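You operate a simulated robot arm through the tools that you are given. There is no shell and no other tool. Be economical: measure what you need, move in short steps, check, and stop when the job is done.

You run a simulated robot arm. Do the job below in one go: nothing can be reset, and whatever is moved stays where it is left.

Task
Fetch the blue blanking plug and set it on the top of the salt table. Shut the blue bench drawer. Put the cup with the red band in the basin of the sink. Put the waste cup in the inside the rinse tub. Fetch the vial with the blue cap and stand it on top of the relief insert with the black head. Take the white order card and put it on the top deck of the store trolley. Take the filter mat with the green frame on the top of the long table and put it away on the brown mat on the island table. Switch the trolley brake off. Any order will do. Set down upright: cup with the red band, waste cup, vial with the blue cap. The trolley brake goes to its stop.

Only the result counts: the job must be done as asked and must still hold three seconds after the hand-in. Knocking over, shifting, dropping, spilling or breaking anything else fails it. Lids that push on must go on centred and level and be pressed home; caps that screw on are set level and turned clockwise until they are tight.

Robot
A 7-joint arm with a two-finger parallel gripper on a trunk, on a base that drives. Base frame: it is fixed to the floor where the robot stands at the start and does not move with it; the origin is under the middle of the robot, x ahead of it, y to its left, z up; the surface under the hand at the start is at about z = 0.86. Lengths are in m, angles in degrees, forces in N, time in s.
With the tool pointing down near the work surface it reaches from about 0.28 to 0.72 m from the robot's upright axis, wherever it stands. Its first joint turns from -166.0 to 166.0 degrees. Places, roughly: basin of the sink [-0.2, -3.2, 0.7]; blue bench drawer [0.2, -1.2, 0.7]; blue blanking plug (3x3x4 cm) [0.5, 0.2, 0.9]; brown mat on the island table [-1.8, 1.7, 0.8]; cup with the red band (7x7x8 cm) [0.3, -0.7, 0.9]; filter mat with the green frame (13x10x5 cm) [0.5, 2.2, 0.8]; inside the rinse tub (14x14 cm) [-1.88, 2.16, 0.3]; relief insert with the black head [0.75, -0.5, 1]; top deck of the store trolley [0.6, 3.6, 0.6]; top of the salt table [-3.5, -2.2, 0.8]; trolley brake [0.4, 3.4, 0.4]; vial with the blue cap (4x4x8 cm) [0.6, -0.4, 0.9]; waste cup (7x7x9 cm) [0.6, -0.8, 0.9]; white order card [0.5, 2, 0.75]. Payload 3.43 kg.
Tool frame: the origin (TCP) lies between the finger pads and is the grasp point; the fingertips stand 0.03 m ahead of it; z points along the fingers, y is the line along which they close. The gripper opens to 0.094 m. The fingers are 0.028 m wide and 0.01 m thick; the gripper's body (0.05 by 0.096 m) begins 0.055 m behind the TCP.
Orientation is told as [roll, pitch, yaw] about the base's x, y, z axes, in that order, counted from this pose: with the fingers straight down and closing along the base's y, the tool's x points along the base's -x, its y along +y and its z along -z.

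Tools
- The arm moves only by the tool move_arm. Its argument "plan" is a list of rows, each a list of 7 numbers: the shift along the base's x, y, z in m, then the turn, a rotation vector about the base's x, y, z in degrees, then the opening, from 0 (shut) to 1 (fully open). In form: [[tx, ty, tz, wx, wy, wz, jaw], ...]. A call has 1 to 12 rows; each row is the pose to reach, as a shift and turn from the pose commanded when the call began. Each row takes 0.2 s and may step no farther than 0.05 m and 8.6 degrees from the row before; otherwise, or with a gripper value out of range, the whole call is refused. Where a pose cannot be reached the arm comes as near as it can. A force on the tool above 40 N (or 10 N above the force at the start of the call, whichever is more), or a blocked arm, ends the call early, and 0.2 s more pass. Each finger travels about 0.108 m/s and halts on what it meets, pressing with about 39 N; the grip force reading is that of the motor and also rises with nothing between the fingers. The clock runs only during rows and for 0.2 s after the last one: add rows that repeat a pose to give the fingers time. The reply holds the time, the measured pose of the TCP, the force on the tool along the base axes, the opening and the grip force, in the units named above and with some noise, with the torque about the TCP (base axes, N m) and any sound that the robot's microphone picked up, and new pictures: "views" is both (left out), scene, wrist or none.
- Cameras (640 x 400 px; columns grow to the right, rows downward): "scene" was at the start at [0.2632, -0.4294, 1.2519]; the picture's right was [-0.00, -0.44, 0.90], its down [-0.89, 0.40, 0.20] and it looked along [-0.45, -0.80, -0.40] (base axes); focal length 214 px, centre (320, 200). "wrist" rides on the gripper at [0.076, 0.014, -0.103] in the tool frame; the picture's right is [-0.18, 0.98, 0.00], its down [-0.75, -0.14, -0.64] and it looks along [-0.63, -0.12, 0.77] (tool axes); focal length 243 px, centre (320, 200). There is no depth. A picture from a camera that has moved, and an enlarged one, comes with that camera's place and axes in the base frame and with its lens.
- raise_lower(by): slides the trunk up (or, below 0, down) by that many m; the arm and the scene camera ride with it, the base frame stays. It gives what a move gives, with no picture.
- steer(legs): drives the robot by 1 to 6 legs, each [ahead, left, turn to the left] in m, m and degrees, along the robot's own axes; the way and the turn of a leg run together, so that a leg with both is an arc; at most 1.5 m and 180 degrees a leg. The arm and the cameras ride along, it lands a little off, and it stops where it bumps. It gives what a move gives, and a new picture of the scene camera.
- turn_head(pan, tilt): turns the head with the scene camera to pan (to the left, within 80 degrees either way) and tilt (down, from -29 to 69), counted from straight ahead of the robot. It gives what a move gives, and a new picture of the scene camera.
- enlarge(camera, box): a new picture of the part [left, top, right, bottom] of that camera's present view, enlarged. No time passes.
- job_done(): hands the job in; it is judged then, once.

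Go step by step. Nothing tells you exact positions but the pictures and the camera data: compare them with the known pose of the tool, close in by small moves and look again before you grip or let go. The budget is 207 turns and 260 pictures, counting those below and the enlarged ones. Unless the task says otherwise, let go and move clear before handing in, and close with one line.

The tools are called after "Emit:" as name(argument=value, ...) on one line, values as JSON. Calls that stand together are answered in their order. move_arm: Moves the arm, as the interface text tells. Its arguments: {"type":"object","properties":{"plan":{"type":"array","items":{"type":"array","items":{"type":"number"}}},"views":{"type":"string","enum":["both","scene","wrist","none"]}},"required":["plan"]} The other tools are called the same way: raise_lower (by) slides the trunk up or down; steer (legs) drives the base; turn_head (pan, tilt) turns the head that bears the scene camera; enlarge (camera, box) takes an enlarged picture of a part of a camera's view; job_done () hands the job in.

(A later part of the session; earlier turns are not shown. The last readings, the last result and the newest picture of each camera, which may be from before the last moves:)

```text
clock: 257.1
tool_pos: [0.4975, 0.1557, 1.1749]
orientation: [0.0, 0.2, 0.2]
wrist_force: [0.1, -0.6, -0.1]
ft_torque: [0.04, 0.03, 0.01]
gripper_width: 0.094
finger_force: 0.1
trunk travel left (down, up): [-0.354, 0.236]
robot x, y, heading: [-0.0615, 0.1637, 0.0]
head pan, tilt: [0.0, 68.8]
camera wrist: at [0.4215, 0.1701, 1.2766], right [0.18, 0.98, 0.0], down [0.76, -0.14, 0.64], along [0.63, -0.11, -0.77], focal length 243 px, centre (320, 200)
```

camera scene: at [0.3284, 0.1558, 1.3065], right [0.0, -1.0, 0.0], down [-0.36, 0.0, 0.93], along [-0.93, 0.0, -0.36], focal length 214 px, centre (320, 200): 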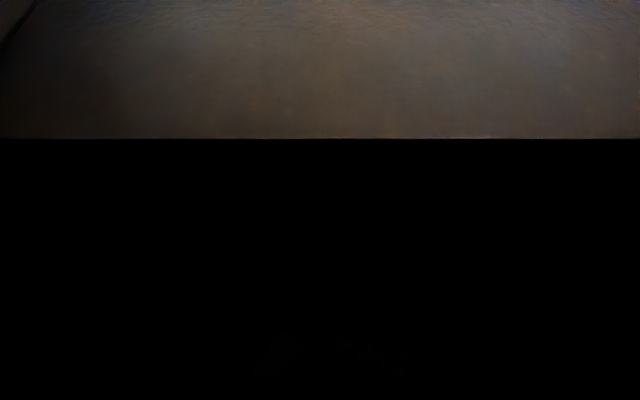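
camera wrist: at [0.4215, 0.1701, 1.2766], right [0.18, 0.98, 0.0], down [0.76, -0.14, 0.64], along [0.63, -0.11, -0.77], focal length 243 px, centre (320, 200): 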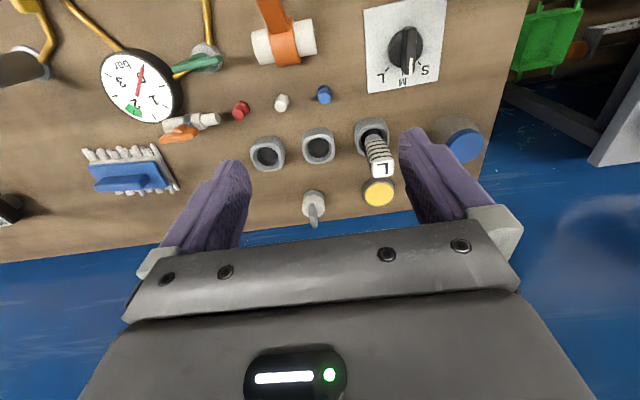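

Emit:
move_arm(plan=[[0.02, 0.002, -0.045, 0, 0, 0, 0.6], [0.036, 0.002, -0.09, 0, 0, 0, 0.6], [0.036, 0.002, -0.13, 0, 0, 0, 0.6], [0.036, 0.002, -0.17, 0, 0, 0, 0.6], [0.036, 0.002, -0.2, 0, 0, 0, 0.6]], views="wrist")

```text
clock: 258.3
tool_pos: [0.5319, 0.1564, 0.9725]
orientation: [0.1, -0.1, 0.2]
wrist_force: [-0.1, -0.2, -0.1]
ft_torque: [0.01, 0.01, 0.03]
gripper_width: 0.0564
finger_force: 0.0
trunk travel left (down, up): [-0.354, 0.236]
robot x, y, heading: [-0.0596, 0.1645, 0.3]
head pan, tilt: [0.0, 68.8]
camera wrist: at [0.4557, 0.1718, 1.0747], right [0.18, 0.98, 0.0], down [0.75, -0.14, 0.64], along [0.63, -0.11, -0.77], focal length 243 px, centre (320, 200)
```

wrist: 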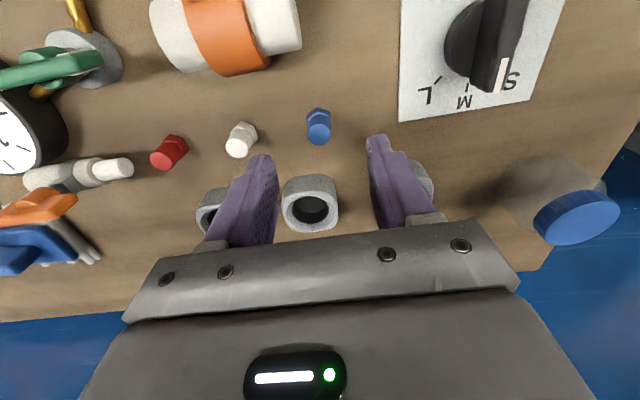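

Emit:
move_arm(plan=[[-0.001, 0.002, -0.03, 0, 0, 0, 0.6], [-0.001, 0.002, -0.06, 0, 0, 0, 0.6], [-0.001, 0.002, -0.076, 0, 0, 0, 0.6], [-0.001, 0.002, -0.076, 0, 0, 0, 0.4], [-0.001, 0.002, -0.076, 0, 0, 0, 0], [-0.001, 0.002, -0.076, 0, 0, 0, 0], [-0.001, 0.002, -0.076, 0, 0, 0, 0]], views="wrist")

```text
clock: 259.9
tool_pos: [0.5313, 0.1612, 0.8975]
orientation: [0.1, 0.1, 0.3]
wrist_force: [-0.8, -0.9, -0.1]
ft_torque: [-0.01, -0.01, 0.0]
gripper_width: 0.0191
finger_force: 39.1
trunk travel left (down, up): [-0.354, 0.236]
robot x, y, heading: [-0.059, 0.1654, 0.2]
head pan, tilt: [0.0, 68.8]
camera wrist: at [0.4547, 0.1756, 0.9991], right [0.18, 0.98, 0.0], down [0.76, -0.14, 0.64], along [0.63, -0.11, -0.77], focal length 243 px, centre (320, 200)
```

wrist: 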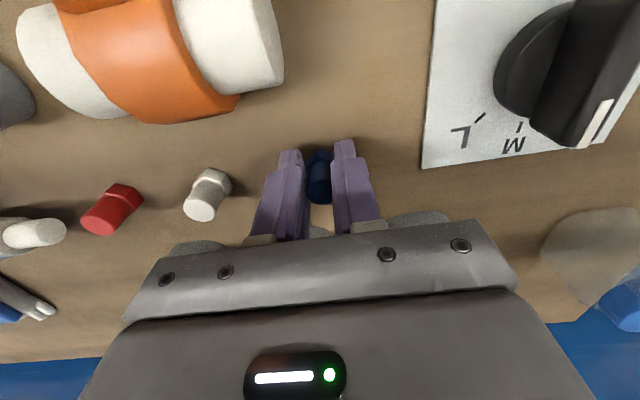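

Plug gripped. Lift, retract, back off and turn toward the salt table.

Emit:
move_arm(plan=[[0, 0, 0.04, 0, 0, 0, 0], [0, 0, 0.085, 0, 0, 0, 0], [0, 0, 0.13, 0, 0, 0, 0], [0, 0, 0.175, 0, 0, 0, 0], [-0.04, 0, 0.2, 0, 0, 0, 0], [-0.08, 0, 0.22, 0, 0, 0, 0], [-0.12, 0, 0.24, 0, 0, 0, 0], [-0.15, 0, 0.26, 0, 0, 0, 0]], views="none")

Emit:
steer(legs=[[-0.65, 0, 0], [0, 0, -140]])

Emit:
turn_head(pan=0, tilt=-29)

```text
clock: 261.7
tool_pos: [0.3777, 0.1607, 1.1603]
orientation: [0.0, 0.0, 0.4]
wrist_force: [-0.7, 0.0, 0.2]
ft_torque: [-0.04, -0.01, 0.01]
gripper_width: 0.019
finger_force: 38.7
trunk travel left (down, up): [-0.354, 0.236]
robot x, y, heading: [-0.064, 0.1658, 0.3]
head pan, tilt: [0.0, 68.8]
```

```text
clock: 271.0
tool_pos: [-1.0555, -0.1399, 1.1597]
orientation: [0.1, 0.2, -136.9]
wrist_force: [-0.1, 0.5, 0.7]
ft_torque: [0.0, -0.03, -0.03]
gripper_width: 0.0196
finger_force: 38.9
trunk travel left (down, up): [-0.354, 0.236]
robot x, y, heading: [-0.7285, 0.1584, -137.2]
head pan, tilt: [0.0, 68.8]
camera scene: at [-1.0613, -0.1476, 1.2335], right [-0.68, 0.73, 0.0], down [0.26, 0.25, 0.93], along [0.68, 0.64, -0.36], focal length 214 px, centre (320, 200)
```

scene: 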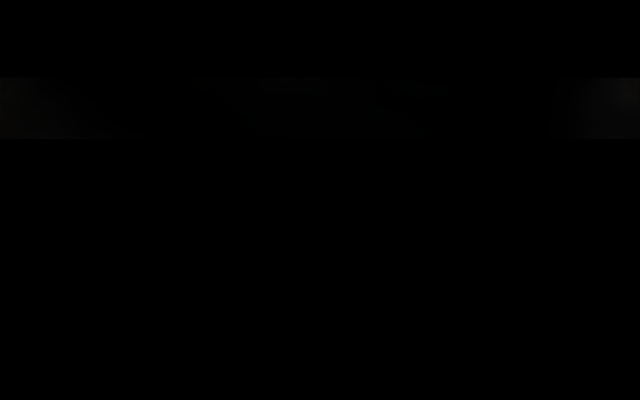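

```text
clock: 272.8
tool_pos: [-1.0557, -0.1409, 1.16]
orientation: [0.1, 0.1, -136.8]
wrist_force: [0.6, -0.3, 0.9]
ft_torque: [0.0, -0.02, 0.02]
gripper_width: 0.0199
finger_force: 38.7
trunk travel left (down, up): [-0.354, 0.236]
robot x, y, heading: [-0.7306, 0.1593, -136.9]
head pan, tilt: [0.0, -28.6]
camera scene: at [-1.1633, -0.2433, 1.2223], right [-0.68, 0.73, 0.0], down [0.64, 0.6, -0.48], along [-0.35, -0.33, -0.88], focal length 214 px, centre (320, 200)
```

scene: 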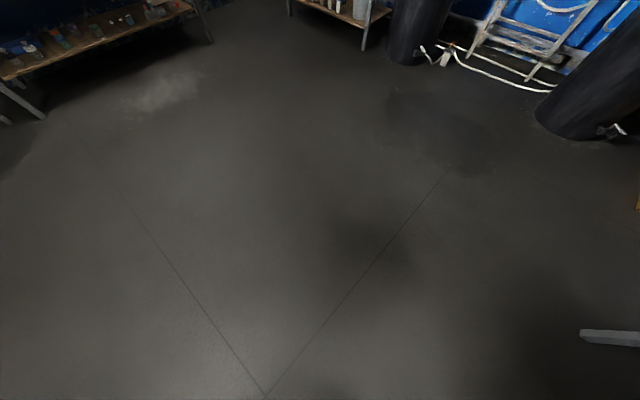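

Open floor; the salt table's east edge is at x≈-3.32, y -2.8…-1.6. Driving there.

Emit:
steer(legs=[[1.4, 0, 0], [1.0, 0, 0], [0, 0, -43], [0, 0.6, 0]])

```text
clock: 289.5
tool_pos: [-2.9778, -2.0133, 1.1585]
orientation: [0.1, 0.0, 175.9]
wrist_force: [-0.5, -0.7, 0.0]
ft_torque: [0.0, 0.01, 0.01]
gripper_width: 0.0196
finger_force: 39.3
trunk travel left (down, up): [-0.354, 0.236]
robot x, y, heading: [-2.5395, -2.047, 175.7]
head pan, tilt: [0.0, -28.6]
camera scene: at [-3.1264, -2.0008, 1.2223], right [0.07, 1.0, 0.0], down [0.88, -0.06, -0.48], along [-0.48, 0.03, -0.88], focal length 214 px, centre (320, 200)
```

scene: 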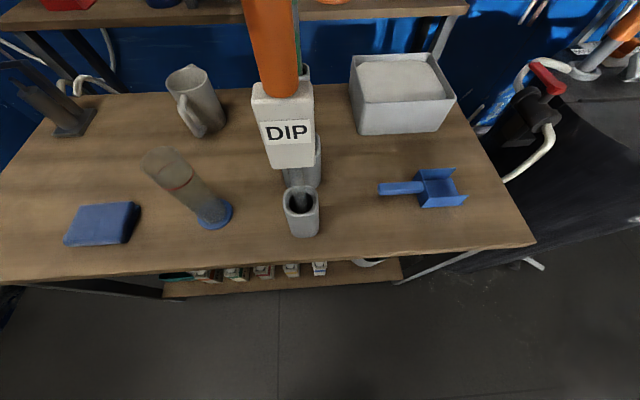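

The salt table has free space at ≈(-3.29,-1.84), between the small cup and the blue scoop. Tuck the head and move over there.

Emit:
turn_head(pan=0, tilt=69)

Emit:
steer(legs=[[0, -0.2, 4], [0.12, 0, 0]])

Emit:
move_arm(plan=[[-0.03, 0, -0.03, 0, 0, 0, 0], [-0.06, 0, -0.06, 0, 0, 0, 0], [-0.09, 0, -0.09, 0, 0, 0, 0], [-0.12, 0, -0.12, 0, 0, 0, 0]], views="wrist")

```text
clock: 291.2
tool_pos: [-2.9786, -2.0121, 1.16]
orientation: [0.1, 0.1, 175.9]
wrist_force: [-0.4, 0.3, -0.3]
ft_torque: [-0.04, 0.03, 0.01]
gripper_width: 0.0198
finger_force: 38.6
trunk travel left (down, up): [-0.354, 0.236]
robot x, y, heading: [-2.5387, -2.0513, 176.0]
head pan, tilt: [0.0, 68.8]
camera scene: at [-2.9869, -2.0104, 1.2335], right [0.07, 1.0, 0.0], down [0.36, -0.02, 0.93], along [0.93, -0.07, -0.36], focal length 214 px, centre (320, 200)
```

scene: 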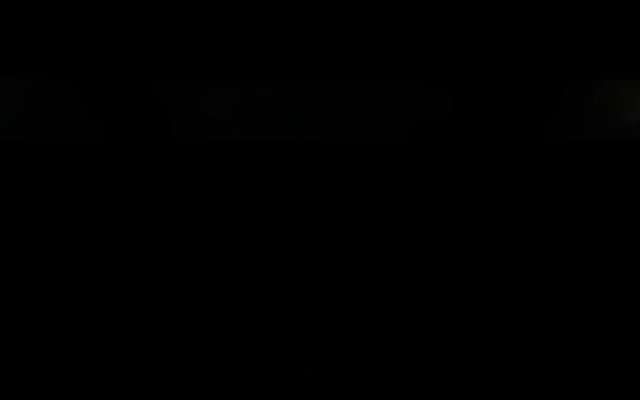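

```text
clock: 293.7
tool_pos: [-3.0953, -1.8435, 1.1583]
orientation: [0.2, 0.1, -179.9]
wrist_force: [-0.2, -0.1, 0.2]
ft_torque: [-0.01, -0.06, 0.0]
gripper_width: 0.0196
finger_force: 39.7
trunk travel left (down, up): [-0.354, 0.236]
robot x, y, heading: [-2.6534, -1.8503, -180.1]
head pan, tilt: [0.0, 68.8]
camera scene: at [-3.1035, -1.843, 1.2328], right [0.0, 1.0, 0.0], down [0.36, 0.0, 0.93], along [0.93, 0.0, -0.36], focal length 214 px, centre (320, 200)
```

scene: 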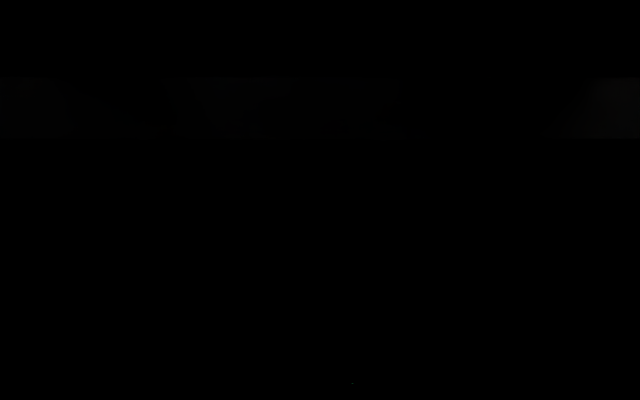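

```text
clock: 294.7
tool_pos: [-3.2119, -1.8414, 1.0354]
orientation: [0.1, 0.1, -179.9]
wrist_force: [-0.4, -0.2, 0.1]
ft_torque: [-0.02, -0.01, 0.03]
gripper_width: 0.0196
finger_force: 39.5
trunk travel left (down, up): [-0.354, 0.236]
robot x, y, heading: [-2.6549, -1.8485, -180.2]
head pan, tilt: [0.0, 68.8]
camera wrist: at [-3.1359, -1.8545, 1.1373], right [-0.18, -0.98, 0.0], down [-0.75, 0.14, 0.64], along [-0.63, 0.12, -0.77], focal length 243 px, centre (320, 200)
```

wrist: 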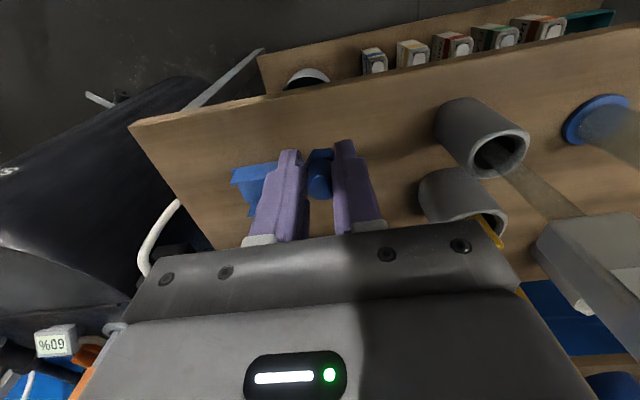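

Emit:
move_arm(plan=[[-0.03, -0.02, -0.03, 0, 0, 0, 0], [-0.055, -0.035, -0.06, 0, 0, 0, 0], [-0.073, -0.044, -0.1, 0, 0, 0, 0], [-0.073, -0.044, -0.14, 0, 0, 0, 0], [-0.073, -0.044, -0.165, 0, 0, 0, 0]], views="wrist")

```text
clock: 295.9
tool_pos: [-3.2864, -1.886, 0.8731]
orientation: [0.1, 0.0, -179.8]
wrist_force: [0.0, -0.3, -0.8]
ft_torque: [-0.02, -0.02, -0.03]
gripper_width: 0.0198
finger_force: 38.6
trunk travel left (down, up): [-0.354, 0.236]
robot x, y, heading: [-2.6554, -1.8424, -179.8]
head pan, tilt: [0.0, 68.8]
camera wrist: at [-3.2103, -1.8987, 0.9759], right [-0.18, -0.98, 0.0], down [-0.75, 0.14, 0.64], along [-0.63, 0.12, -0.77], focal length 243 px, centre (320, 200)
```

wrist: 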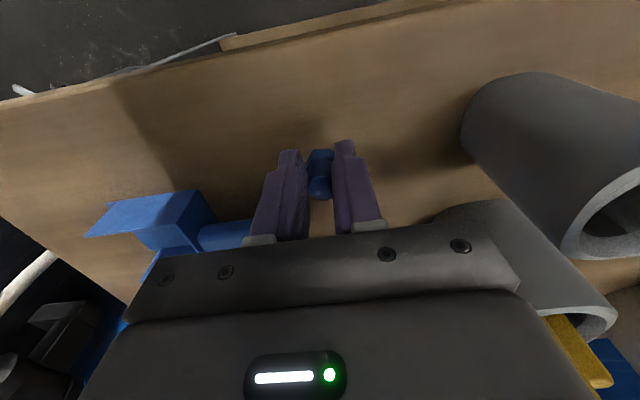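

Emit:
move_arm(plan=[[0, 0, -0.008, 0, 0, 0, 0], [0, 0, -0.016, 0, 0, 0, 0], [0, 0, -0.022, 0, 0, 0, 0], [0, 0, -0.027, 0, 0, 0, 0]], views="none")

Emit:
move_arm(plan=[[0, 0, -0.004, 0, 0, 0, 0], [0, 0, -0.008, 0, 0, 0, 0]], views="none")

Emit:
move_arm(plan=[[0, 0, -0.004, 0, 0, 0, 0], [0, 0, -0.008, 0, 0, 0, 0]], views="wrist")

```text
clock: 296.9
tool_pos: [-3.2852, -1.8868, 0.848]
orientation: [0.0, 0.1, -179.9]
wrist_force: [0.1, 0.5, -0.5]
ft_torque: [0.01, 0.01, -0.01]
gripper_width: 0.02
finger_force: 38.8
trunk travel left (down, up): [-0.354, 0.236]
robot x, y, heading: [-2.6508, -1.8482, -180.0]
head pan, tilt: [0.0, 68.8]
```

```text
clock: 297.5
tool_pos: [-3.2864, -1.888, 0.8435]
orientation: [0.2, -0.2, -179.9]
wrist_force: [4.9, 0.3, 20.1]
ft_torque: [0.02, -0.05, 0.02]
gripper_width: 0.02
finger_force: 38.9
trunk travel left (down, up): [-0.354, 0.236]
robot x, y, heading: [-2.6534, -1.846, -179.6]
head pan, tilt: [0.0, 68.8]
```

```text
clock: 298.1
tool_pos: [-3.287, -1.8868, 0.8367]
orientation: [0.3, -0.3, -180.0]
wrist_force: [6.8, 0.9, 16.2]
ft_torque: [0.01, -0.11, -0.05]
gripper_width: 0.02
finger_force: 39.4
trunk travel left (down, up): [-0.354, 0.236]
robot x, y, heading: [-2.651, -1.8511, -179.8]
head pan, tilt: [0.0, 68.8]
stopped in row 2: the force on the tool passed its limit at 43 N (the readings are from after the stop); the commanded pose is now the measured one
camera wrist: at [-3.2106, -1.9004, 0.938], right [-0.18, -0.98, 0.0], down [-0.75, 0.14, 0.65], along [-0.64, 0.11, -0.76], focal length 243 px, centre (320, 200)
```

wrist: 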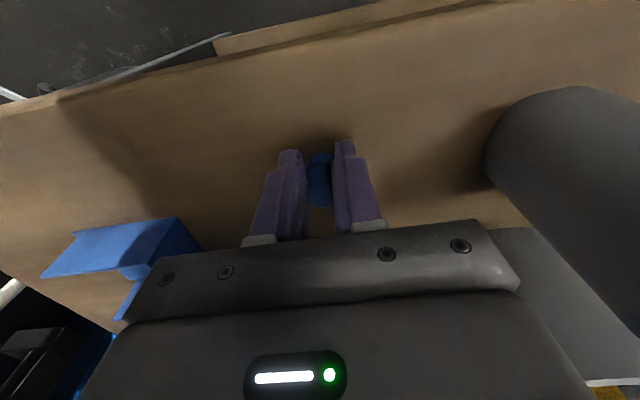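

Plug is on the table. Ease, release and rise.

Emit:
move_arm(plan=[[0, 0, 0.002, 0, 0, 0, 0], [0, 0, 0.002, 0, 0, 0, 0.2], [0, 0, 0.002, 0, 0, 0, 0.4], [0, 0, 0.002, 0, 0, 0, 0.6], [0, 0, 0.002, 0, 0, 0, 0.6], [0, 0, 0.03, 0, 0, 0, 0.6], [0, 0, 0.07, 0, 0, 0, 0.6], [0, 0, 0.12, 0, 0, 0, 0.6], [0, 0, 0.16, 0, 0, 0, 0.6]], views="wrist")

```text
clock: 300.1
tool_pos: [-3.2887, -1.8874, 0.9965]
orientation: [0.1, -0.2, -179.8]
wrist_force: [0.7, -0.3, 0.9]
ft_torque: [-0.01, 0.05, -0.01]
gripper_width: 0.0566
finger_force: 0.0
trunk travel left (down, up): [-0.354, 0.236]
robot x, y, heading: [-2.6523, -1.8473, -180.0]
head pan, tilt: [0.0, 68.8]
camera wrist: at [-3.2111, -1.901, 1.0971], right [-0.18, -0.98, 0.0], down [-0.75, 0.14, 0.64], along [-0.63, 0.11, -0.77], focal length 243 px, centre (320, 200)
```

wrist: 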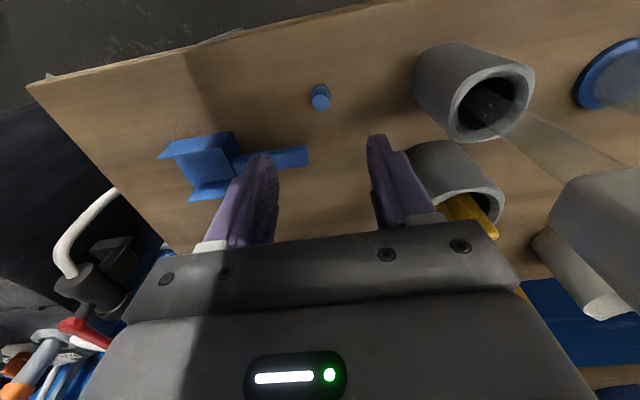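

Plug stands on the salt table. Retract and drive to the long table at y≈2.

Emit:
move_arm(plan=[[0.03, 0, 0.04, 0, 0, 0, 1], [0.07, 0, 0.07, 0, 0, 0, 1], [0.11, 0, 0.1, 0, 0, 0, 1], [0.15, 0, 0.13, 0, 0, 0, 1], [0.19, 0, 0.16, 0, 0, 0, 1], [0.23, 0, 0.18, 0, 0, 0, 1]], views="none")

Emit:
steer(legs=[[-1.45, 0, 0], [0, 0, -90], [1.5, 0, 0], [0, -0.65, 0], [1.4, 0, 0], [0.9, 0, 0]])

Emit:
steer(legs=[[0, 0, -90]])

Emit:
turn_head(pan=0, tilt=-29)

```text
clock: 301.4
tool_pos: [-3.0554, -1.8879, 1.1801]
orientation: [0.2, -0.2, -180.0]
wrist_force: [-0.1, -0.8, -0.5]
ft_torque: [0.0, 0.04, -0.04]
gripper_width: 0.094
finger_force: 0.1
trunk travel left (down, up): [-0.354, 0.236]
robot x, y, heading: [-2.6498, -1.8499, -179.8]
head pan, tilt: [0.0, 68.8]
```

```text
clock: 333.2
tool_pos: [-0.3196, 2.1652, 1.1794]
orientation: [0.3, -0.3, 86.3]
wrist_force: [-0.1, 0.2, 0.0]
ft_torque: [0.01, -0.02, 0.0]
gripper_width: 0.0937
finger_force: 0.1
trunk travel left (down, up): [-0.354, 0.236]
robot x, y, heading: [-0.3054, 1.7613, 86.2]
head pan, tilt: [0.0, 68.8]
camera scene: at [-0.3172, 2.1759, 1.2531], right [1.0, -0.06, 0.0], down [-0.02, -0.36, 0.93], along [-0.06, -0.93, -0.36], focal length 214 px, centre (320, 200)
```

scene: 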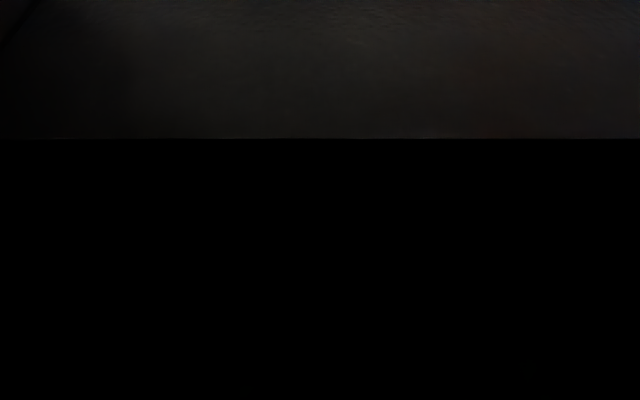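

```text
clock: 337.4
tool_pos: [0.1, 1.7624, 1.1804]
orientation: [0.2, -0.3, -4.8]
wrist_force: [0.1, 0.6, -0.8]
ft_torque: [0.01, 0.01, 0.0]
gripper_width: 0.0941
finger_force: 0.1
trunk travel left (down, up): [-0.354, 0.236]
robot x, y, heading: [-0.309, 1.759, -4.9]
head pan, tilt: [0.0, 68.8]
camera scene: at [0.1119, 1.7632, 1.2533], right [-0.09, -1.0, 0.0], down [-0.36, 0.03, 0.93], along [-0.93, 0.08, -0.37], focal length 214 px, centre (320, 200)
```

scene: 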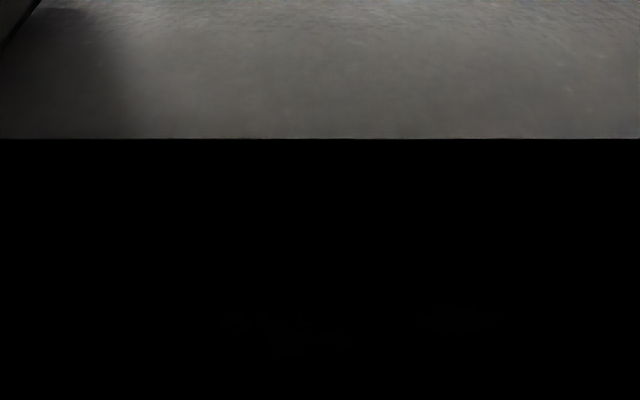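

```text
clock: 339.2
tool_pos: [0.1004, 1.7644, 1.1813]
orientation: [0.2, -0.1, -4.9]
wrist_force: [0.0, 0.8, 0.6]
ft_torque: [-0.01, 0.0, 0.0]
gripper_width: 0.0939
finger_force: 0.0
trunk travel left (down, up): [-0.354, 0.236]
robot x, y, heading: [-0.3055, 1.7559, -5.0]
head pan, tilt: [0.0, -28.6]
camera scene: at [0.2513, 1.7514, 1.2426], right [-0.09, -1.0, 0.0], down [-0.87, 0.08, -0.48], along [0.48, -0.04, -0.88], focal length 214 px, centre (320, 200)
```

scene: 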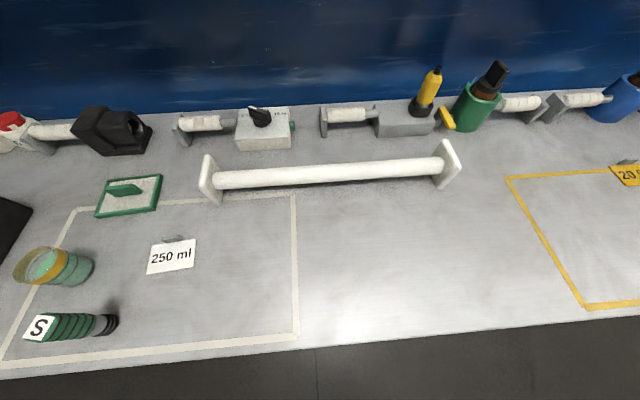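

The green-framed filter mat is at ≈(0.567,2.21) with a green handle, and the white "250 ml" card at ≈(0.40,2.07). Move in for a closer look.

Emit:
steer(legs=[[0, 0.4, 5], [0.2, 0, 0]])

Emit:
enlarge(camera="scene", box=[160, 120, 480, 320])

```text
clock: 342.8
tool_pos: [0.3173, 2.1864, 1.1797]
orientation: [0.2, -0.2, -0.8]
wrist_force: [1.2, -0.2, -0.6]
ft_torque: [-0.02, 0.01, 0.0]
gripper_width: 0.0942
finger_force: 0.0
trunk travel left (down, up): [-0.354, 0.236]
robot x, y, heading: [-0.0876, 2.1529, -0.8]
head pan, tilt: [0.0, -28.6]
camera scene: at [0.4685, 2.1846, 1.242], right [-0.01, -1.0, 0.0], down [-0.88, 0.01, -0.48], along [0.48, 0.0, -0.88], focal length 214 px, centre (320, 200)
```

scene: 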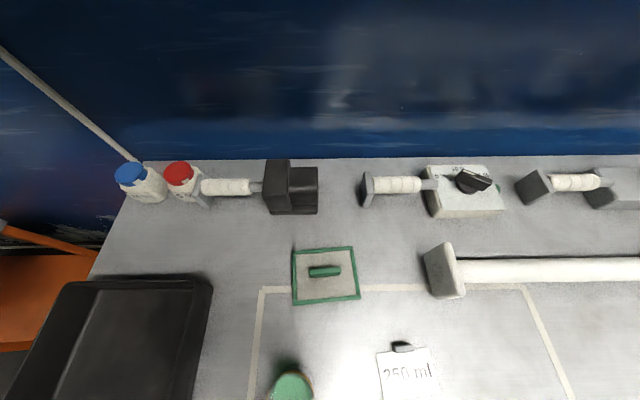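

```text
2.00 times, centred on (320, 220) of scene
camera zoom: at [0.4685, 2.1846, 1.242], right [-0.01, -1.0, 0.0], down [-0.88, 0.01, -0.48], along [0.48, 0.0, -0.88], focal length 429 px, centre (320, 160)
```

zoom: 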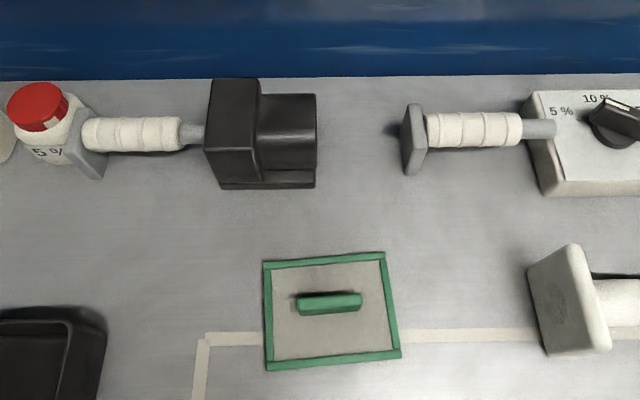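

The mat's handle bar runs roughly along y (turned ≈7°), at ≈(0.549,2.176). I'll yaw the tool ≈+97° so the fingers straddle the bar.

Emit:
move_arm(plan=[[0, 0, 0, 0, 0, 8.4, 1], [0, 0, 0, 0, 0, 16.8, 1], [0.02, 0, 0, 0, 0, 25.2, 1], [0.04, 0, 0, 0, 0, 33.6, 1], [0.06, 0, 0, 0, 0, 42, 1], [0.08, 0, 0, 0, 0, 50.4, 1], [0.1, 0, 0, 0, 0, 58.8, 1], [0.12, 0, 0, 0, 0, 67.2, 1], [0.14, 0, 0, 0, 0, 75.6, 0.8], [0.16, 0, 0, 0, 0, 84, 0.6], [0.18, 0, 0, 0, 0, 92.4, 0.5], [0.2, 0, -0.03, 0, 0, 97.5, 0.5]], views="none")

Emit:
turn_head(pan=0, tilt=69)

Emit:
move_arm(plan=[[0.01, -0.004, -0.05, 0, 0, 0, 0.5], [0.022, -0.008, -0.1, 0, 0, 0, 0.5], [0.032, -0.01, -0.15, 0, 0, 0, 0.5], [0.032, -0.01, -0.19, 0, 0, 0, 0.5]], views="wrist")

```text
clock: 345.4
tool_pos: [0.519, 2.1875, 1.1491]
orientation: [0.4, -0.2, 96.7]
wrist_force: [-0.2, 0.3, 0.2]
ft_torque: [0.0, 0.03, 0.01]
gripper_width: 0.0469
finger_force: 0.1
trunk travel left (down, up): [-0.354, 0.236]
robot x, y, heading: [-0.0893, 2.1529, -0.9]
head pan, tilt: [0.0, -28.6]
```

```text
clock: 347.2
tool_pos: [0.5177, 2.1874, 1.1509]
orientation: [0.2, -0.2, 96.6]
wrist_force: [-0.4, -1.1, -0.4]
ft_torque: [0.01, -0.01, 0.02]
gripper_width: 0.0469
finger_force: 0.1
trunk travel left (down, up): [-0.354, 0.236]
robot x, y, heading: [-0.0893, 2.1503, -0.7]
head pan, tilt: [0.0, 68.8]
camera scene: at [0.5185, 2.1974, 1.2234], right [0.99, 0.12, 0.0], down [0.05, -0.36, 0.93], along [0.11, -0.92, -0.37], focal length 214 px, centre (320, 200)
```

scene: 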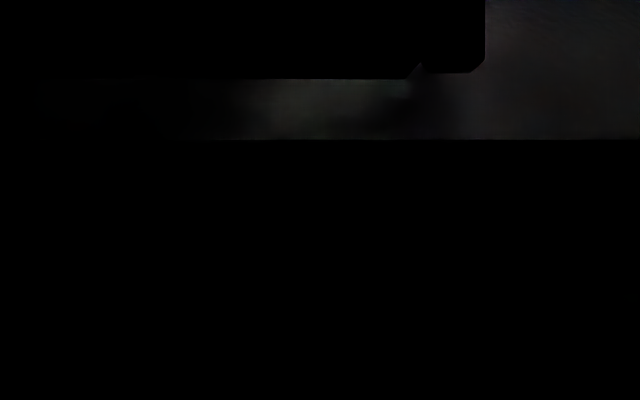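

```text
refused: row 1 steps farther than a row can; nothing moved
```

Emit:
move_arm(plan=[[0.01, -0.004, -0.045, 0, 0, 0, 0.5], [0.02, -0.008, -0.09, 0, 0, 0, 0.5], [0.032, -0.01, -0.135, 0, 0, 0, 0.5], [0.032, -0.01, -0.18, 0, 0, 0, 0.5]], views="wrist")

```text
clock: 348.2
tool_pos: [0.5459, 2.1762, 0.9689]
orientation: [0.2, -0.2, 96.7]
wrist_force: [0.3, -0.3, -0.3]
ft_torque: [-0.02, 0.01, -0.04]
gripper_width: 0.047
finger_force: 0.1
trunk travel left (down, up): [-0.354, 0.236]
robot x, y, heading: [-0.0867, 2.1549, -0.8]
head pan, tilt: [0.0, 68.8]
camera wrist: at [0.5411, 2.0993, 1.0705], right [-1.0, 0.07, 0.0], down [0.05, 0.76, 0.64], along [0.04, 0.64, -0.77], focal length 243 px, centre (320, 200)
```

wrist: 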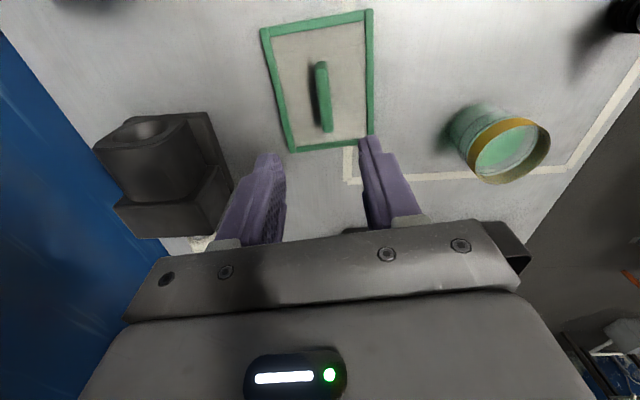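

Emit:
move_arm(plan=[[-0.004, 0.01, -0.04, 0, 0, -2.5, 0.5], [-0.004, 0.01, -0.08, 0, 0, -2.5, 0.5], [-0.004, 0.01, -0.12, 0, 0, -2.5, 0.5], [-0.004, 0.01, -0.14, 0, 0, -2.5, 0.5]], views="wrist")

```text
clock: 349.1
tool_pos: [0.5476, 2.1872, 0.8444]
orientation: [-0.2, -0.2, 94.0]
wrist_force: [-7.7, 0.3, 24.5]
ft_torque: [-0.16, 0.73, -0.03]
gripper_width: 0.05
finger_force: 2.8
trunk travel left (down, up): [-0.354, 0.236]
robot x, y, heading: [-0.0906, 2.1541, -0.9]
head pan, tilt: [0.0, 68.8]
stopped in row 4: the force on the tool passed its limit at 61 N (the readings are from after the stop); the commanded pose is now the measured one
camera wrist: at [0.5385, 2.1096, 0.9452], right [-0.99, 0.11, 0.0], down [0.09, 0.76, 0.65], along [0.08, 0.64, -0.76], focal length 243 px, centre (320, 200)
```

wrist: 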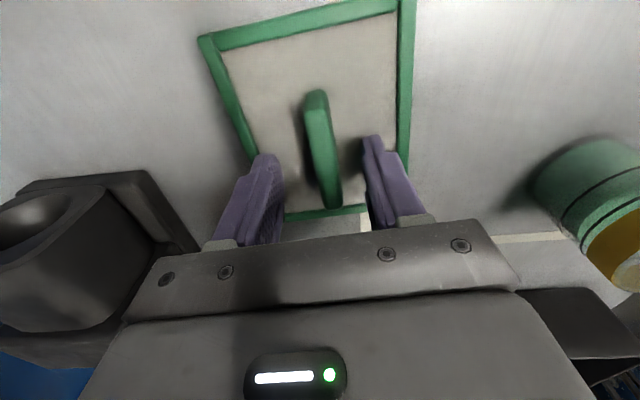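

Tips touched the mat's plate at z≈0.814, so it sits higher than assumed. Raise a little, centre on the bar, and close.

Emit:
move_arm(plan=[[0, 0, 0.006, 0, 0, 0, 0.5], [-0.003, -0.02, 0.006, 0, 0, -1.5, 0.5], [-0.003, -0.02, 0.004, 0, 0, -1.5, 0.3], [-0.003, -0.02, 0.004, 0, 0, -1.5, 0], [-0.003, -0.02, 0.004, 0, 0, -1.5, 0], [-0.003, -0.02, 0.004, 0, 0, -1.5, 0]], views="wrist")

```text
clock: 350.5
tool_pos: [0.5459, 2.1671, 0.8462]
orientation: [-0.1, -0.2, 92.6]
wrist_force: [-0.1, -0.3, 0.4]
ft_torque: [-0.01, -0.03, -0.02]
gripper_width: 0.0153
finger_force: 39.2
trunk travel left (down, up): [-0.354, 0.236]
robot x, y, heading: [-0.0868, 2.1536, -1.0]
head pan, tilt: [0.0, 68.8]
camera wrist: at [0.5343, 2.0906, 0.9477], right [-0.99, 0.14, 0.0], down [0.11, 0.76, 0.64], along [0.09, 0.64, -0.76], focal length 243 px, centre (320, 200)
```

wrist: 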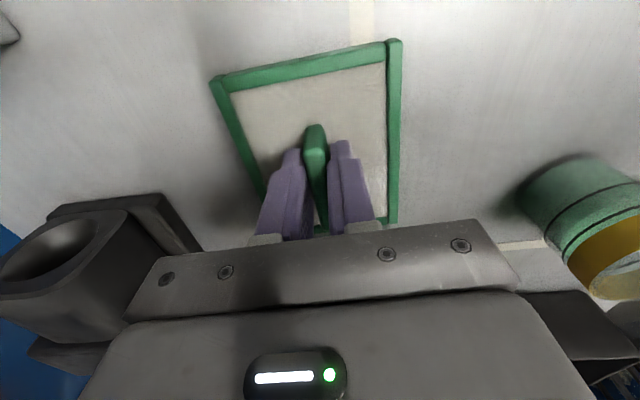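

Emit:
move_arm(plan=[[0, 0, 0.03, 0, 0, 0, 0], [0, 0, 0.07, 0, 0, 0, 0], [0, 0, 0.11, 0, 0, 0, 0], [0, 0, 0.15, 0, 0, 0, 0], [-0.03, 0, 0.19, 0, 0, 0, 0], [-0.06, 0, 0.23, 0, 0, 0, 0], [-0.1, 0, 0.26, 0, 0, 0, 0], [-0.14, 0, 0.28, 0, 0, 0, 0]], views="wrist")

```text
clock: 352.3
tool_pos: [0.4029, 2.1682, 1.1233]
orientation: [-0.2, -0.2, 92.6]
wrist_force: [0.4, -0.2, 0.0]
ft_torque: [0.02, -0.02, 0.02]
gripper_width: 0.0156
finger_force: 39.4
trunk travel left (down, up): [-0.354, 0.236]
robot x, y, heading: [-0.0883, 2.1538, -1.0]
head pan, tilt: [0.0, 68.8]
camera wrist: at [0.3918, 2.0921, 1.2246], right [-0.99, 0.14, 0.0], down [0.1, 0.76, 0.64], along [0.09, 0.64, -0.76], focal length 243 px, centre (320, 200)
```

wrist: 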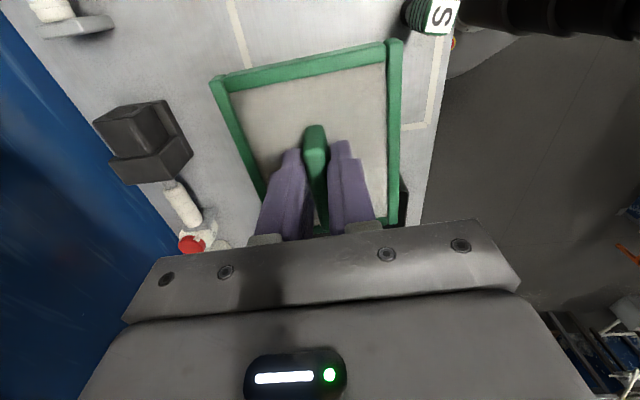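

Filter mat held level. Drive around to the west side of the island again.

Emit:
raise_lower(by=0.12)

Emit:
steer(legs=[[-0.42, 0, 1], [0, -1.5, 0], [0, -0.5, 0], [-1.5, 0, 0], [-0.5, 0, 0]])

```text
clock: 353.8
tool_pos: [0.4044, 2.1679, 1.2423]
orientation: [-0.1, -0.2, 92.6]
wrist_force: [-0.3, 0.0, -0.6]
ft_torque: [-0.04, -0.02, 0.01]
gripper_width: 0.0155
finger_force: 39.2
trunk travel left (down, up): [-0.474, 0.116]
robot x, y, heading: [-0.0857, 2.1523, -0.7]
head pan, tilt: [0.0, 68.8]
```

```text
clock: 375.6
tool_pos: [-2.0447, 0.1936, 1.2434]
orientation: [-0.3, -0.2, 95.5]
wrist_force: [0.1, 0.6, -0.7]
ft_torque: [-0.02, -0.04, 0.0]
gripper_width: 0.0152
finger_force: 39.2
trunk travel left (down, up): [-0.474, 0.116]
robot x, y, heading: [-2.535, 0.1564, 1.9]
head pan, tilt: [0.0, 68.8]
camera scene: at [-2.0447, 0.2042, 1.3167], right [1.0, 0.1, 0.0], down [0.03, -0.36, 0.93], along [0.09, -0.93, -0.37], focal length 214 px, centre (320, 200)
```

scene: 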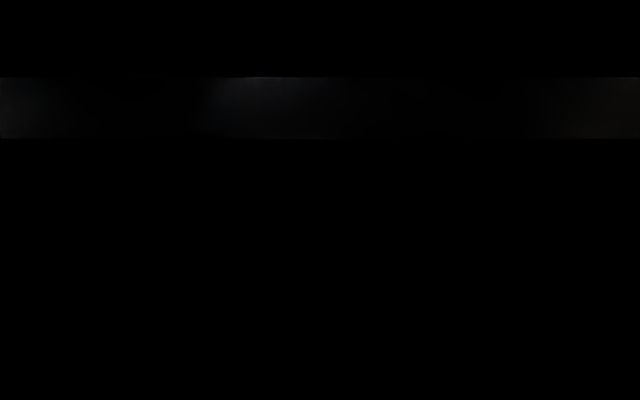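

Emit:
steer(legs=[[0.07, 0, -2], [0, 1.31, 0]])

Emit:
move_arm(plan=[[0, 0, 0, 0, 0, 0, 0]], views="wrist")

```text
clock: 382.8
tool_pos: [-1.9838, 1.5003, 1.2422]
orientation: [-0.1, -0.3, 94.3]
wrist_force: [0.3, 0.0, -0.2]
ft_torque: [-0.03, 0.0, -0.01]
gripper_width: 0.0112
finger_force: 38.9
trunk travel left (down, up): [-0.474, 0.116]
robot x, y, heading: [-2.4716, 1.4716, 0.8]
head pan, tilt: [0.0, 68.8]
camera scene: at [-1.9824, 1.5101, 1.3163], right [1.0, 0.07, 0.0], down [0.02, -0.36, 0.93], along [0.07, -0.93, -0.37], focal length 214 px, centre (320, 200)
```

scene: 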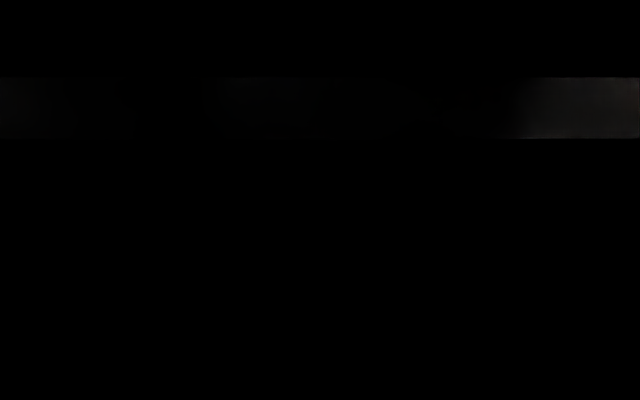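

```text
clock: 383.2
tool_pos: [-1.9834, 1.4991, 1.2429]
orientation: [-0.1, -0.2, 94.2]
wrist_force: [-0.7, -0.2, -1.6]
ft_torque: [0.02, -0.02, -0.01]
gripper_width: 0.0108
finger_force: 39.7
trunk travel left (down, up): [-0.474, 0.116]
robot x, y, heading: [-2.4768, 1.4725, 0.8]
head pan, tilt: [0.0, 68.8]
camera wrist: at [-1.9918, 1.4231, 1.3439], right [-0.99, 0.11, 0.0], down [0.08, 0.76, 0.64], along [0.07, 0.64, -0.76], focal length 243 px, centre (320, 200)
```

wrist: 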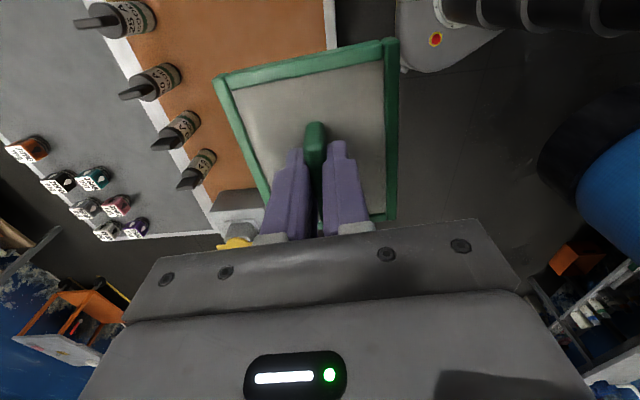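

Gripper opening shrank a bit, so the bar may be slowly slipping; place it soon. Moving over the free area and descending.

Emit:
move_arm(plan=[[0.035, -0.008, -0.02, 0, 0, -1, 0], [0.07, -0.016, -0.045, 0, 0, -2, 0], [0.105, -0.024, -0.07, 0, 0, -3, 0], [0.13, -0.03, -0.1, 0, 0, -4, 0], [0.133, -0.03, -0.14, 0, 0, -4, 0], [0.133, -0.03, -0.18, 0, 0, -4, 0], [0.133, -0.03, -0.22, 0, 0, -4, 0], [0.133, -0.03, -0.26, 0, 0, -4, 0]], views="wrist")

```text
clock: 385.0
tool_pos: [-1.8503, 1.4651, 0.9842]
orientation: [-0.3, -0.3, 90.2]
wrist_force: [-0.6, 0.8, -0.9]
ft_torque: [-0.02, 0.01, 0.0]
gripper_width: 0.011
finger_force: 38.9
trunk travel left (down, up): [-0.474, 0.116]
robot x, y, heading: [-2.4754, 1.4722, 0.9]
head pan, tilt: [0.0, 68.8]
camera wrist: at [-1.8651, 1.39, 1.0857], right [-0.98, 0.18, 0.0], down [0.14, 0.75, 0.64], along [0.12, 0.63, -0.76], focal length 243 px, centre (320, 200)
```

wrist: 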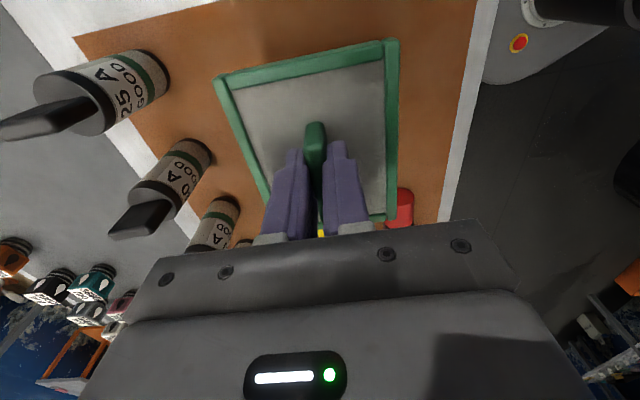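

Emit:
move_arm(plan=[[0, 0, -0.04, 0, 0, 0, 0], [0, 0, -0.08, 0, 0, 0, 0], [0, 0, -0.105, 0, 0, 0, 0], [0, 0, -0.115, 0, 0, 0, 0]], views="wrist")

Emit:
move_arm(plan=[[0, 0, -0.005, 0, 0, 0, 0], [0, 0, -0.01, 0, 0, 0, 0], [0, 0, -0.014, 0, 0, 0, 0]], views="none")

```text
clock: 386.0
tool_pos: [-1.8567, 1.4678, 0.8758]
orientation: [0.0, -0.2, 90.3]
wrist_force: [-0.7, -0.3, -0.9]
ft_torque: [-0.02, 0.02, -0.02]
gripper_width: 0.011
finger_force: 38.6
out of reach, approached as far as the arm can: row 3, 4
trunk travel left (down, up): [-0.474, 0.116]
robot x, y, heading: [-2.4799, 1.469, 1.0]
head pan, tilt: [0.0, 68.8]
camera wrist: at [-1.8712, 1.3927, 0.9771], right [-0.98, 0.18, 0.0], down [0.14, 0.75, 0.64], along [0.12, 0.63, -0.76], focal length 243 px, centre (320, 200)
```

wrist: 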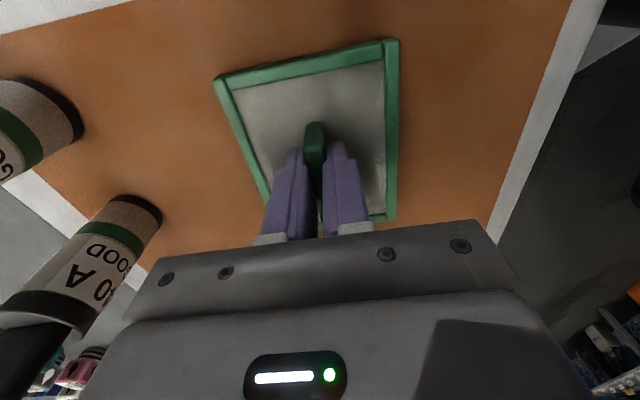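

```text
clock: 386.8
tool_pos: [-1.8574, 1.469, 0.8715]
orientation: [-0.5, -0.1, 90.3]
wrist_force: [4.9, 1.4, 17.8]
ft_torque: [-0.96, 0.22, 0.18]
gripper_width: 0.011
finger_force: 38.9
out of reach, approached as far as the arm can: row 2, 3
trunk travel left (down, up): [-0.474, 0.116]
robot x, y, heading: [-2.4742, 1.4696, 0.7]
head pan, tilt: [0.0, 68.8]
```

Contact made (−y edge first). Lower the trunk a touch, then release.

Emit:
raise_lower(by=-0.004)

Emit:
move_arm(plan=[[0, 0, 0, 0, 0, 0, 0.15], [0, 0, 0, 0, 0, 0, 0.3], [0, 0, 0, 0, 0, 0, 0.5], [0, 0, 0, 0, 0, 0, 0.5]], views="wrist")

```text
clock: 387.3
tool_pos: [-1.8559, 1.4678, 0.8685]
orientation: [-0.7, -0.1, 90.3]
wrist_force: [-0.5, -0.2, 12.6]
ft_torque: [-0.04, 0.53, 0.04]
gripper_width: 0.0109
finger_force: 39.1
trunk travel left (down, up): [-0.47, 0.12]
robot x, y, heading: [-2.4768, 1.4692, 0.9]
head pan, tilt: [0.0, 68.8]
stopped: the force on the tool passed its limit at 43 N (the readings are from after the stop); the commanded pose is now the measured one
```

```text
clock: 388.3
tool_pos: [-1.8561, 1.4686, 0.8671]
orientation: [-0.6, -0.3, 90.4]
wrist_force: [0.2, -0.5, -0.2]
ft_torque: [0.0, 0.01, -0.03]
gripper_width: 0.0468
finger_force: 0.1
trunk travel left (down, up): [-0.47, 0.12]
robot x, y, heading: [-2.4763, 1.4687, 0.8]
head pan, tilt: [0.0, 68.8]
camera wrist: at [-1.8714, 1.393, 0.9686], right [-0.98, 0.18, -0.01], down [0.13, 0.75, 0.65], along [0.12, 0.63, -0.76], focal length 243 px, centre (320, 200)
```

wrist: 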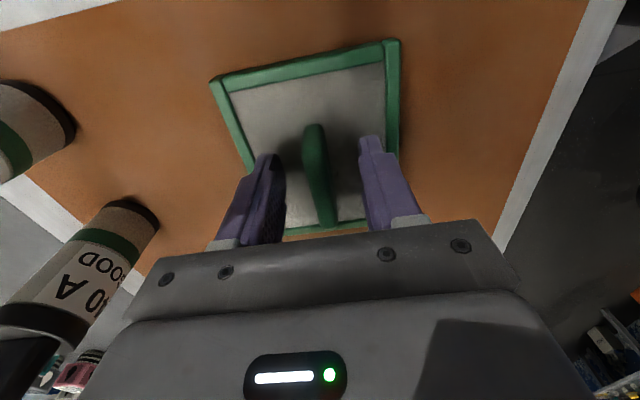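

The filter mat lies on the brown mat. Rise and retract; rotate the tool back to 0 yaw.

Emit:
move_arm(plan=[[0, 0, 0.03, 0, 0, 0, 0.5], [0, 0, 0.075, 0, 0, 0, 0.5], [0, 0, 0.12, 0, 0, 0, 0.5], [0, 0, 0.165, 0, 0, 0, 0.5], [0, 0, 0.21, 0, 0, 0, 0.5], [0, 0, 0.255, 0, 0, 0, 0.5], [0, 0, 0.3, 0, 0, 0, 0.5], [-0.04, 0, 0.32, 0, 0, 0, 0.5], [-0.08, 0, 0.34, 0, 0, 0, 0.5], [-0.12, 0, 0.35, 0, 0, 0, 0.5]], views="wrist")

Emit:
move_arm(plan=[[0, 0, 0, 0, 0, -8.4, 1], [0, 0, 0, 0, 0, -16.8, 1], [0, 0, 0, 0, 0, -25.2, 1], [0, 0, 0, 0, 0, -33.6, 1], [0, 0, 0, 0, 0, -42, 1], [0, 0, 0, 0, 0, -50.4, 1], [-0.02, 0, 0, 0, 0, -58.8, 1], [-0.04, 0, 0, 0, 0, -67.2, 1], [-0.06, 0, 0, 0, 0, -75.6, 1], [-0.08, 0, 0, 0, 0, -84, 1], [-0.1, 0, 0, 0, 0, -89.5, 1]], views="none")

Emit:
steer(legs=[[0.02, 0, -0.8], [0, -1.3, 0], [1.5, 0, 0], [0.4, 0, 0], [0, 1.5, 0], [0, 0.45, 0]])

Emit:
turn_head(pan=0, tilt=-29)

```text
clock: 390.5
tool_pos: [-1.9805, 1.4697, 1.2147]
orientation: [-0.5, -0.3, 90.2]
wrist_force: [-1.0, -0.6, -0.6]
ft_torque: [0.02, -0.03, 0.02]
gripper_width: 0.0469
finger_force: 0.1
trunk travel left (down, up): [-0.47, 0.12]
robot x, y, heading: [-2.4761, 1.4734, 0.8]
head pan, tilt: [0.0, 68.8]
camera wrist: at [-1.9957, 1.394, 1.3161], right [-0.98, 0.18, -0.01], down [0.13, 0.75, 0.65], along [0.12, 0.63, -0.76], focal length 243 px, centre (320, 200)
```

wrist: 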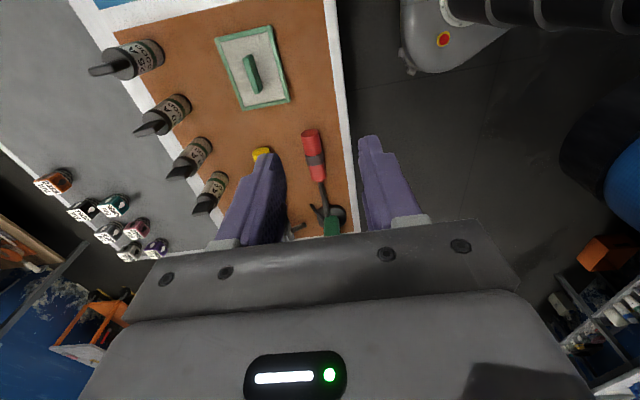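

```text
clock: 392.9
tool_pos: [-2.0782, 1.4697, 1.2166]
orientation: [-0.5, -0.2, 0.7]
wrist_force: [-0.2, -0.3, 0.4]
ft_torque: [0.03, 0.01, -0.05]
gripper_width: 0.094
finger_force: 0.0
trunk travel left (down, up): [-0.47, 0.12]
robot x, y, heading: [-2.4811, 1.4675, 1.1]
head pan, tilt: [0.0, 68.8]
```

```text
clock: 418.2
tool_pos: [-0.1036, 1.9554, 1.2169]
orientation: [-0.6, -0.2, -3.6]
wrist_force: [0.4, 0.0, 0.0]
ft_torque: [-0.06, -0.01, 0.0]
gripper_width: 0.0939
finger_force: 0.0
trunk travel left (down, up): [-0.47, 0.12]
robot x, y, heading: [-0.5017, 1.9862, -3.3]
head pan, tilt: [0.0, 68.8]
camera scene: at [-0.0925, 1.9567, 1.2904], right [-0.06, -1.0, 0.01], down [-0.36, 0.03, 0.93], along [-0.93, 0.06, -0.37], focal length 214 px, centre (320, 200)
```

scene: 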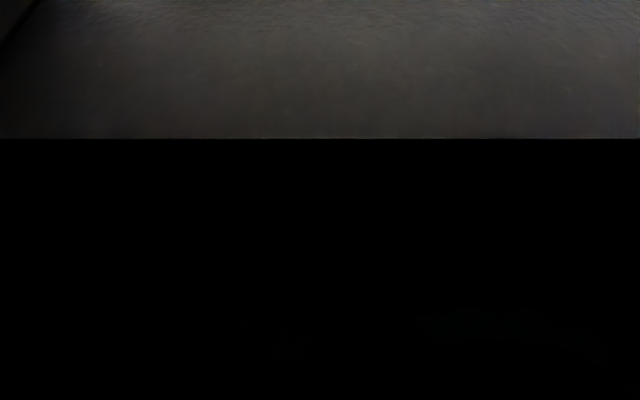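

```text
clock: 420.0
tool_pos: [-0.1037, 1.955, 1.2168]
orientation: [-0.5, -0.2, -3.6]
wrist_force: [-0.4, 0.3, 0.3]
ft_torque: [0.0, -0.01, -0.01]
gripper_width: 0.0941
finger_force: 0.1
trunk travel left (down, up): [-0.47, 0.12]
robot x, y, heading: [-0.5046, 1.9887, -3.8]
head pan, tilt: [0.0, -28.6]
camera scene: at [0.0471, 1.947, 1.2798], right [-0.06, -1.0, 0.01], down [-0.87, 0.05, -0.48], along [0.48, -0.04, -0.88], focal length 214 px, centre (320, 200)
```

scene: 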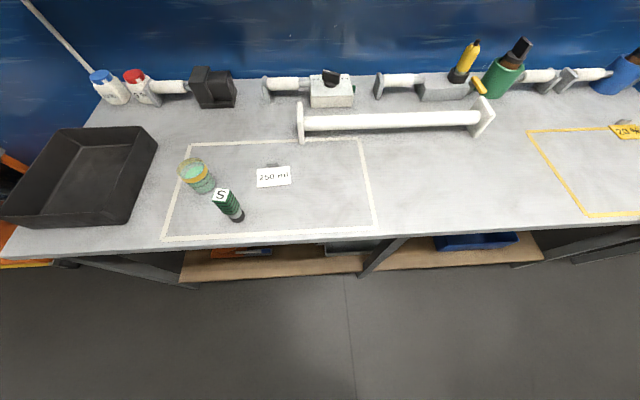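

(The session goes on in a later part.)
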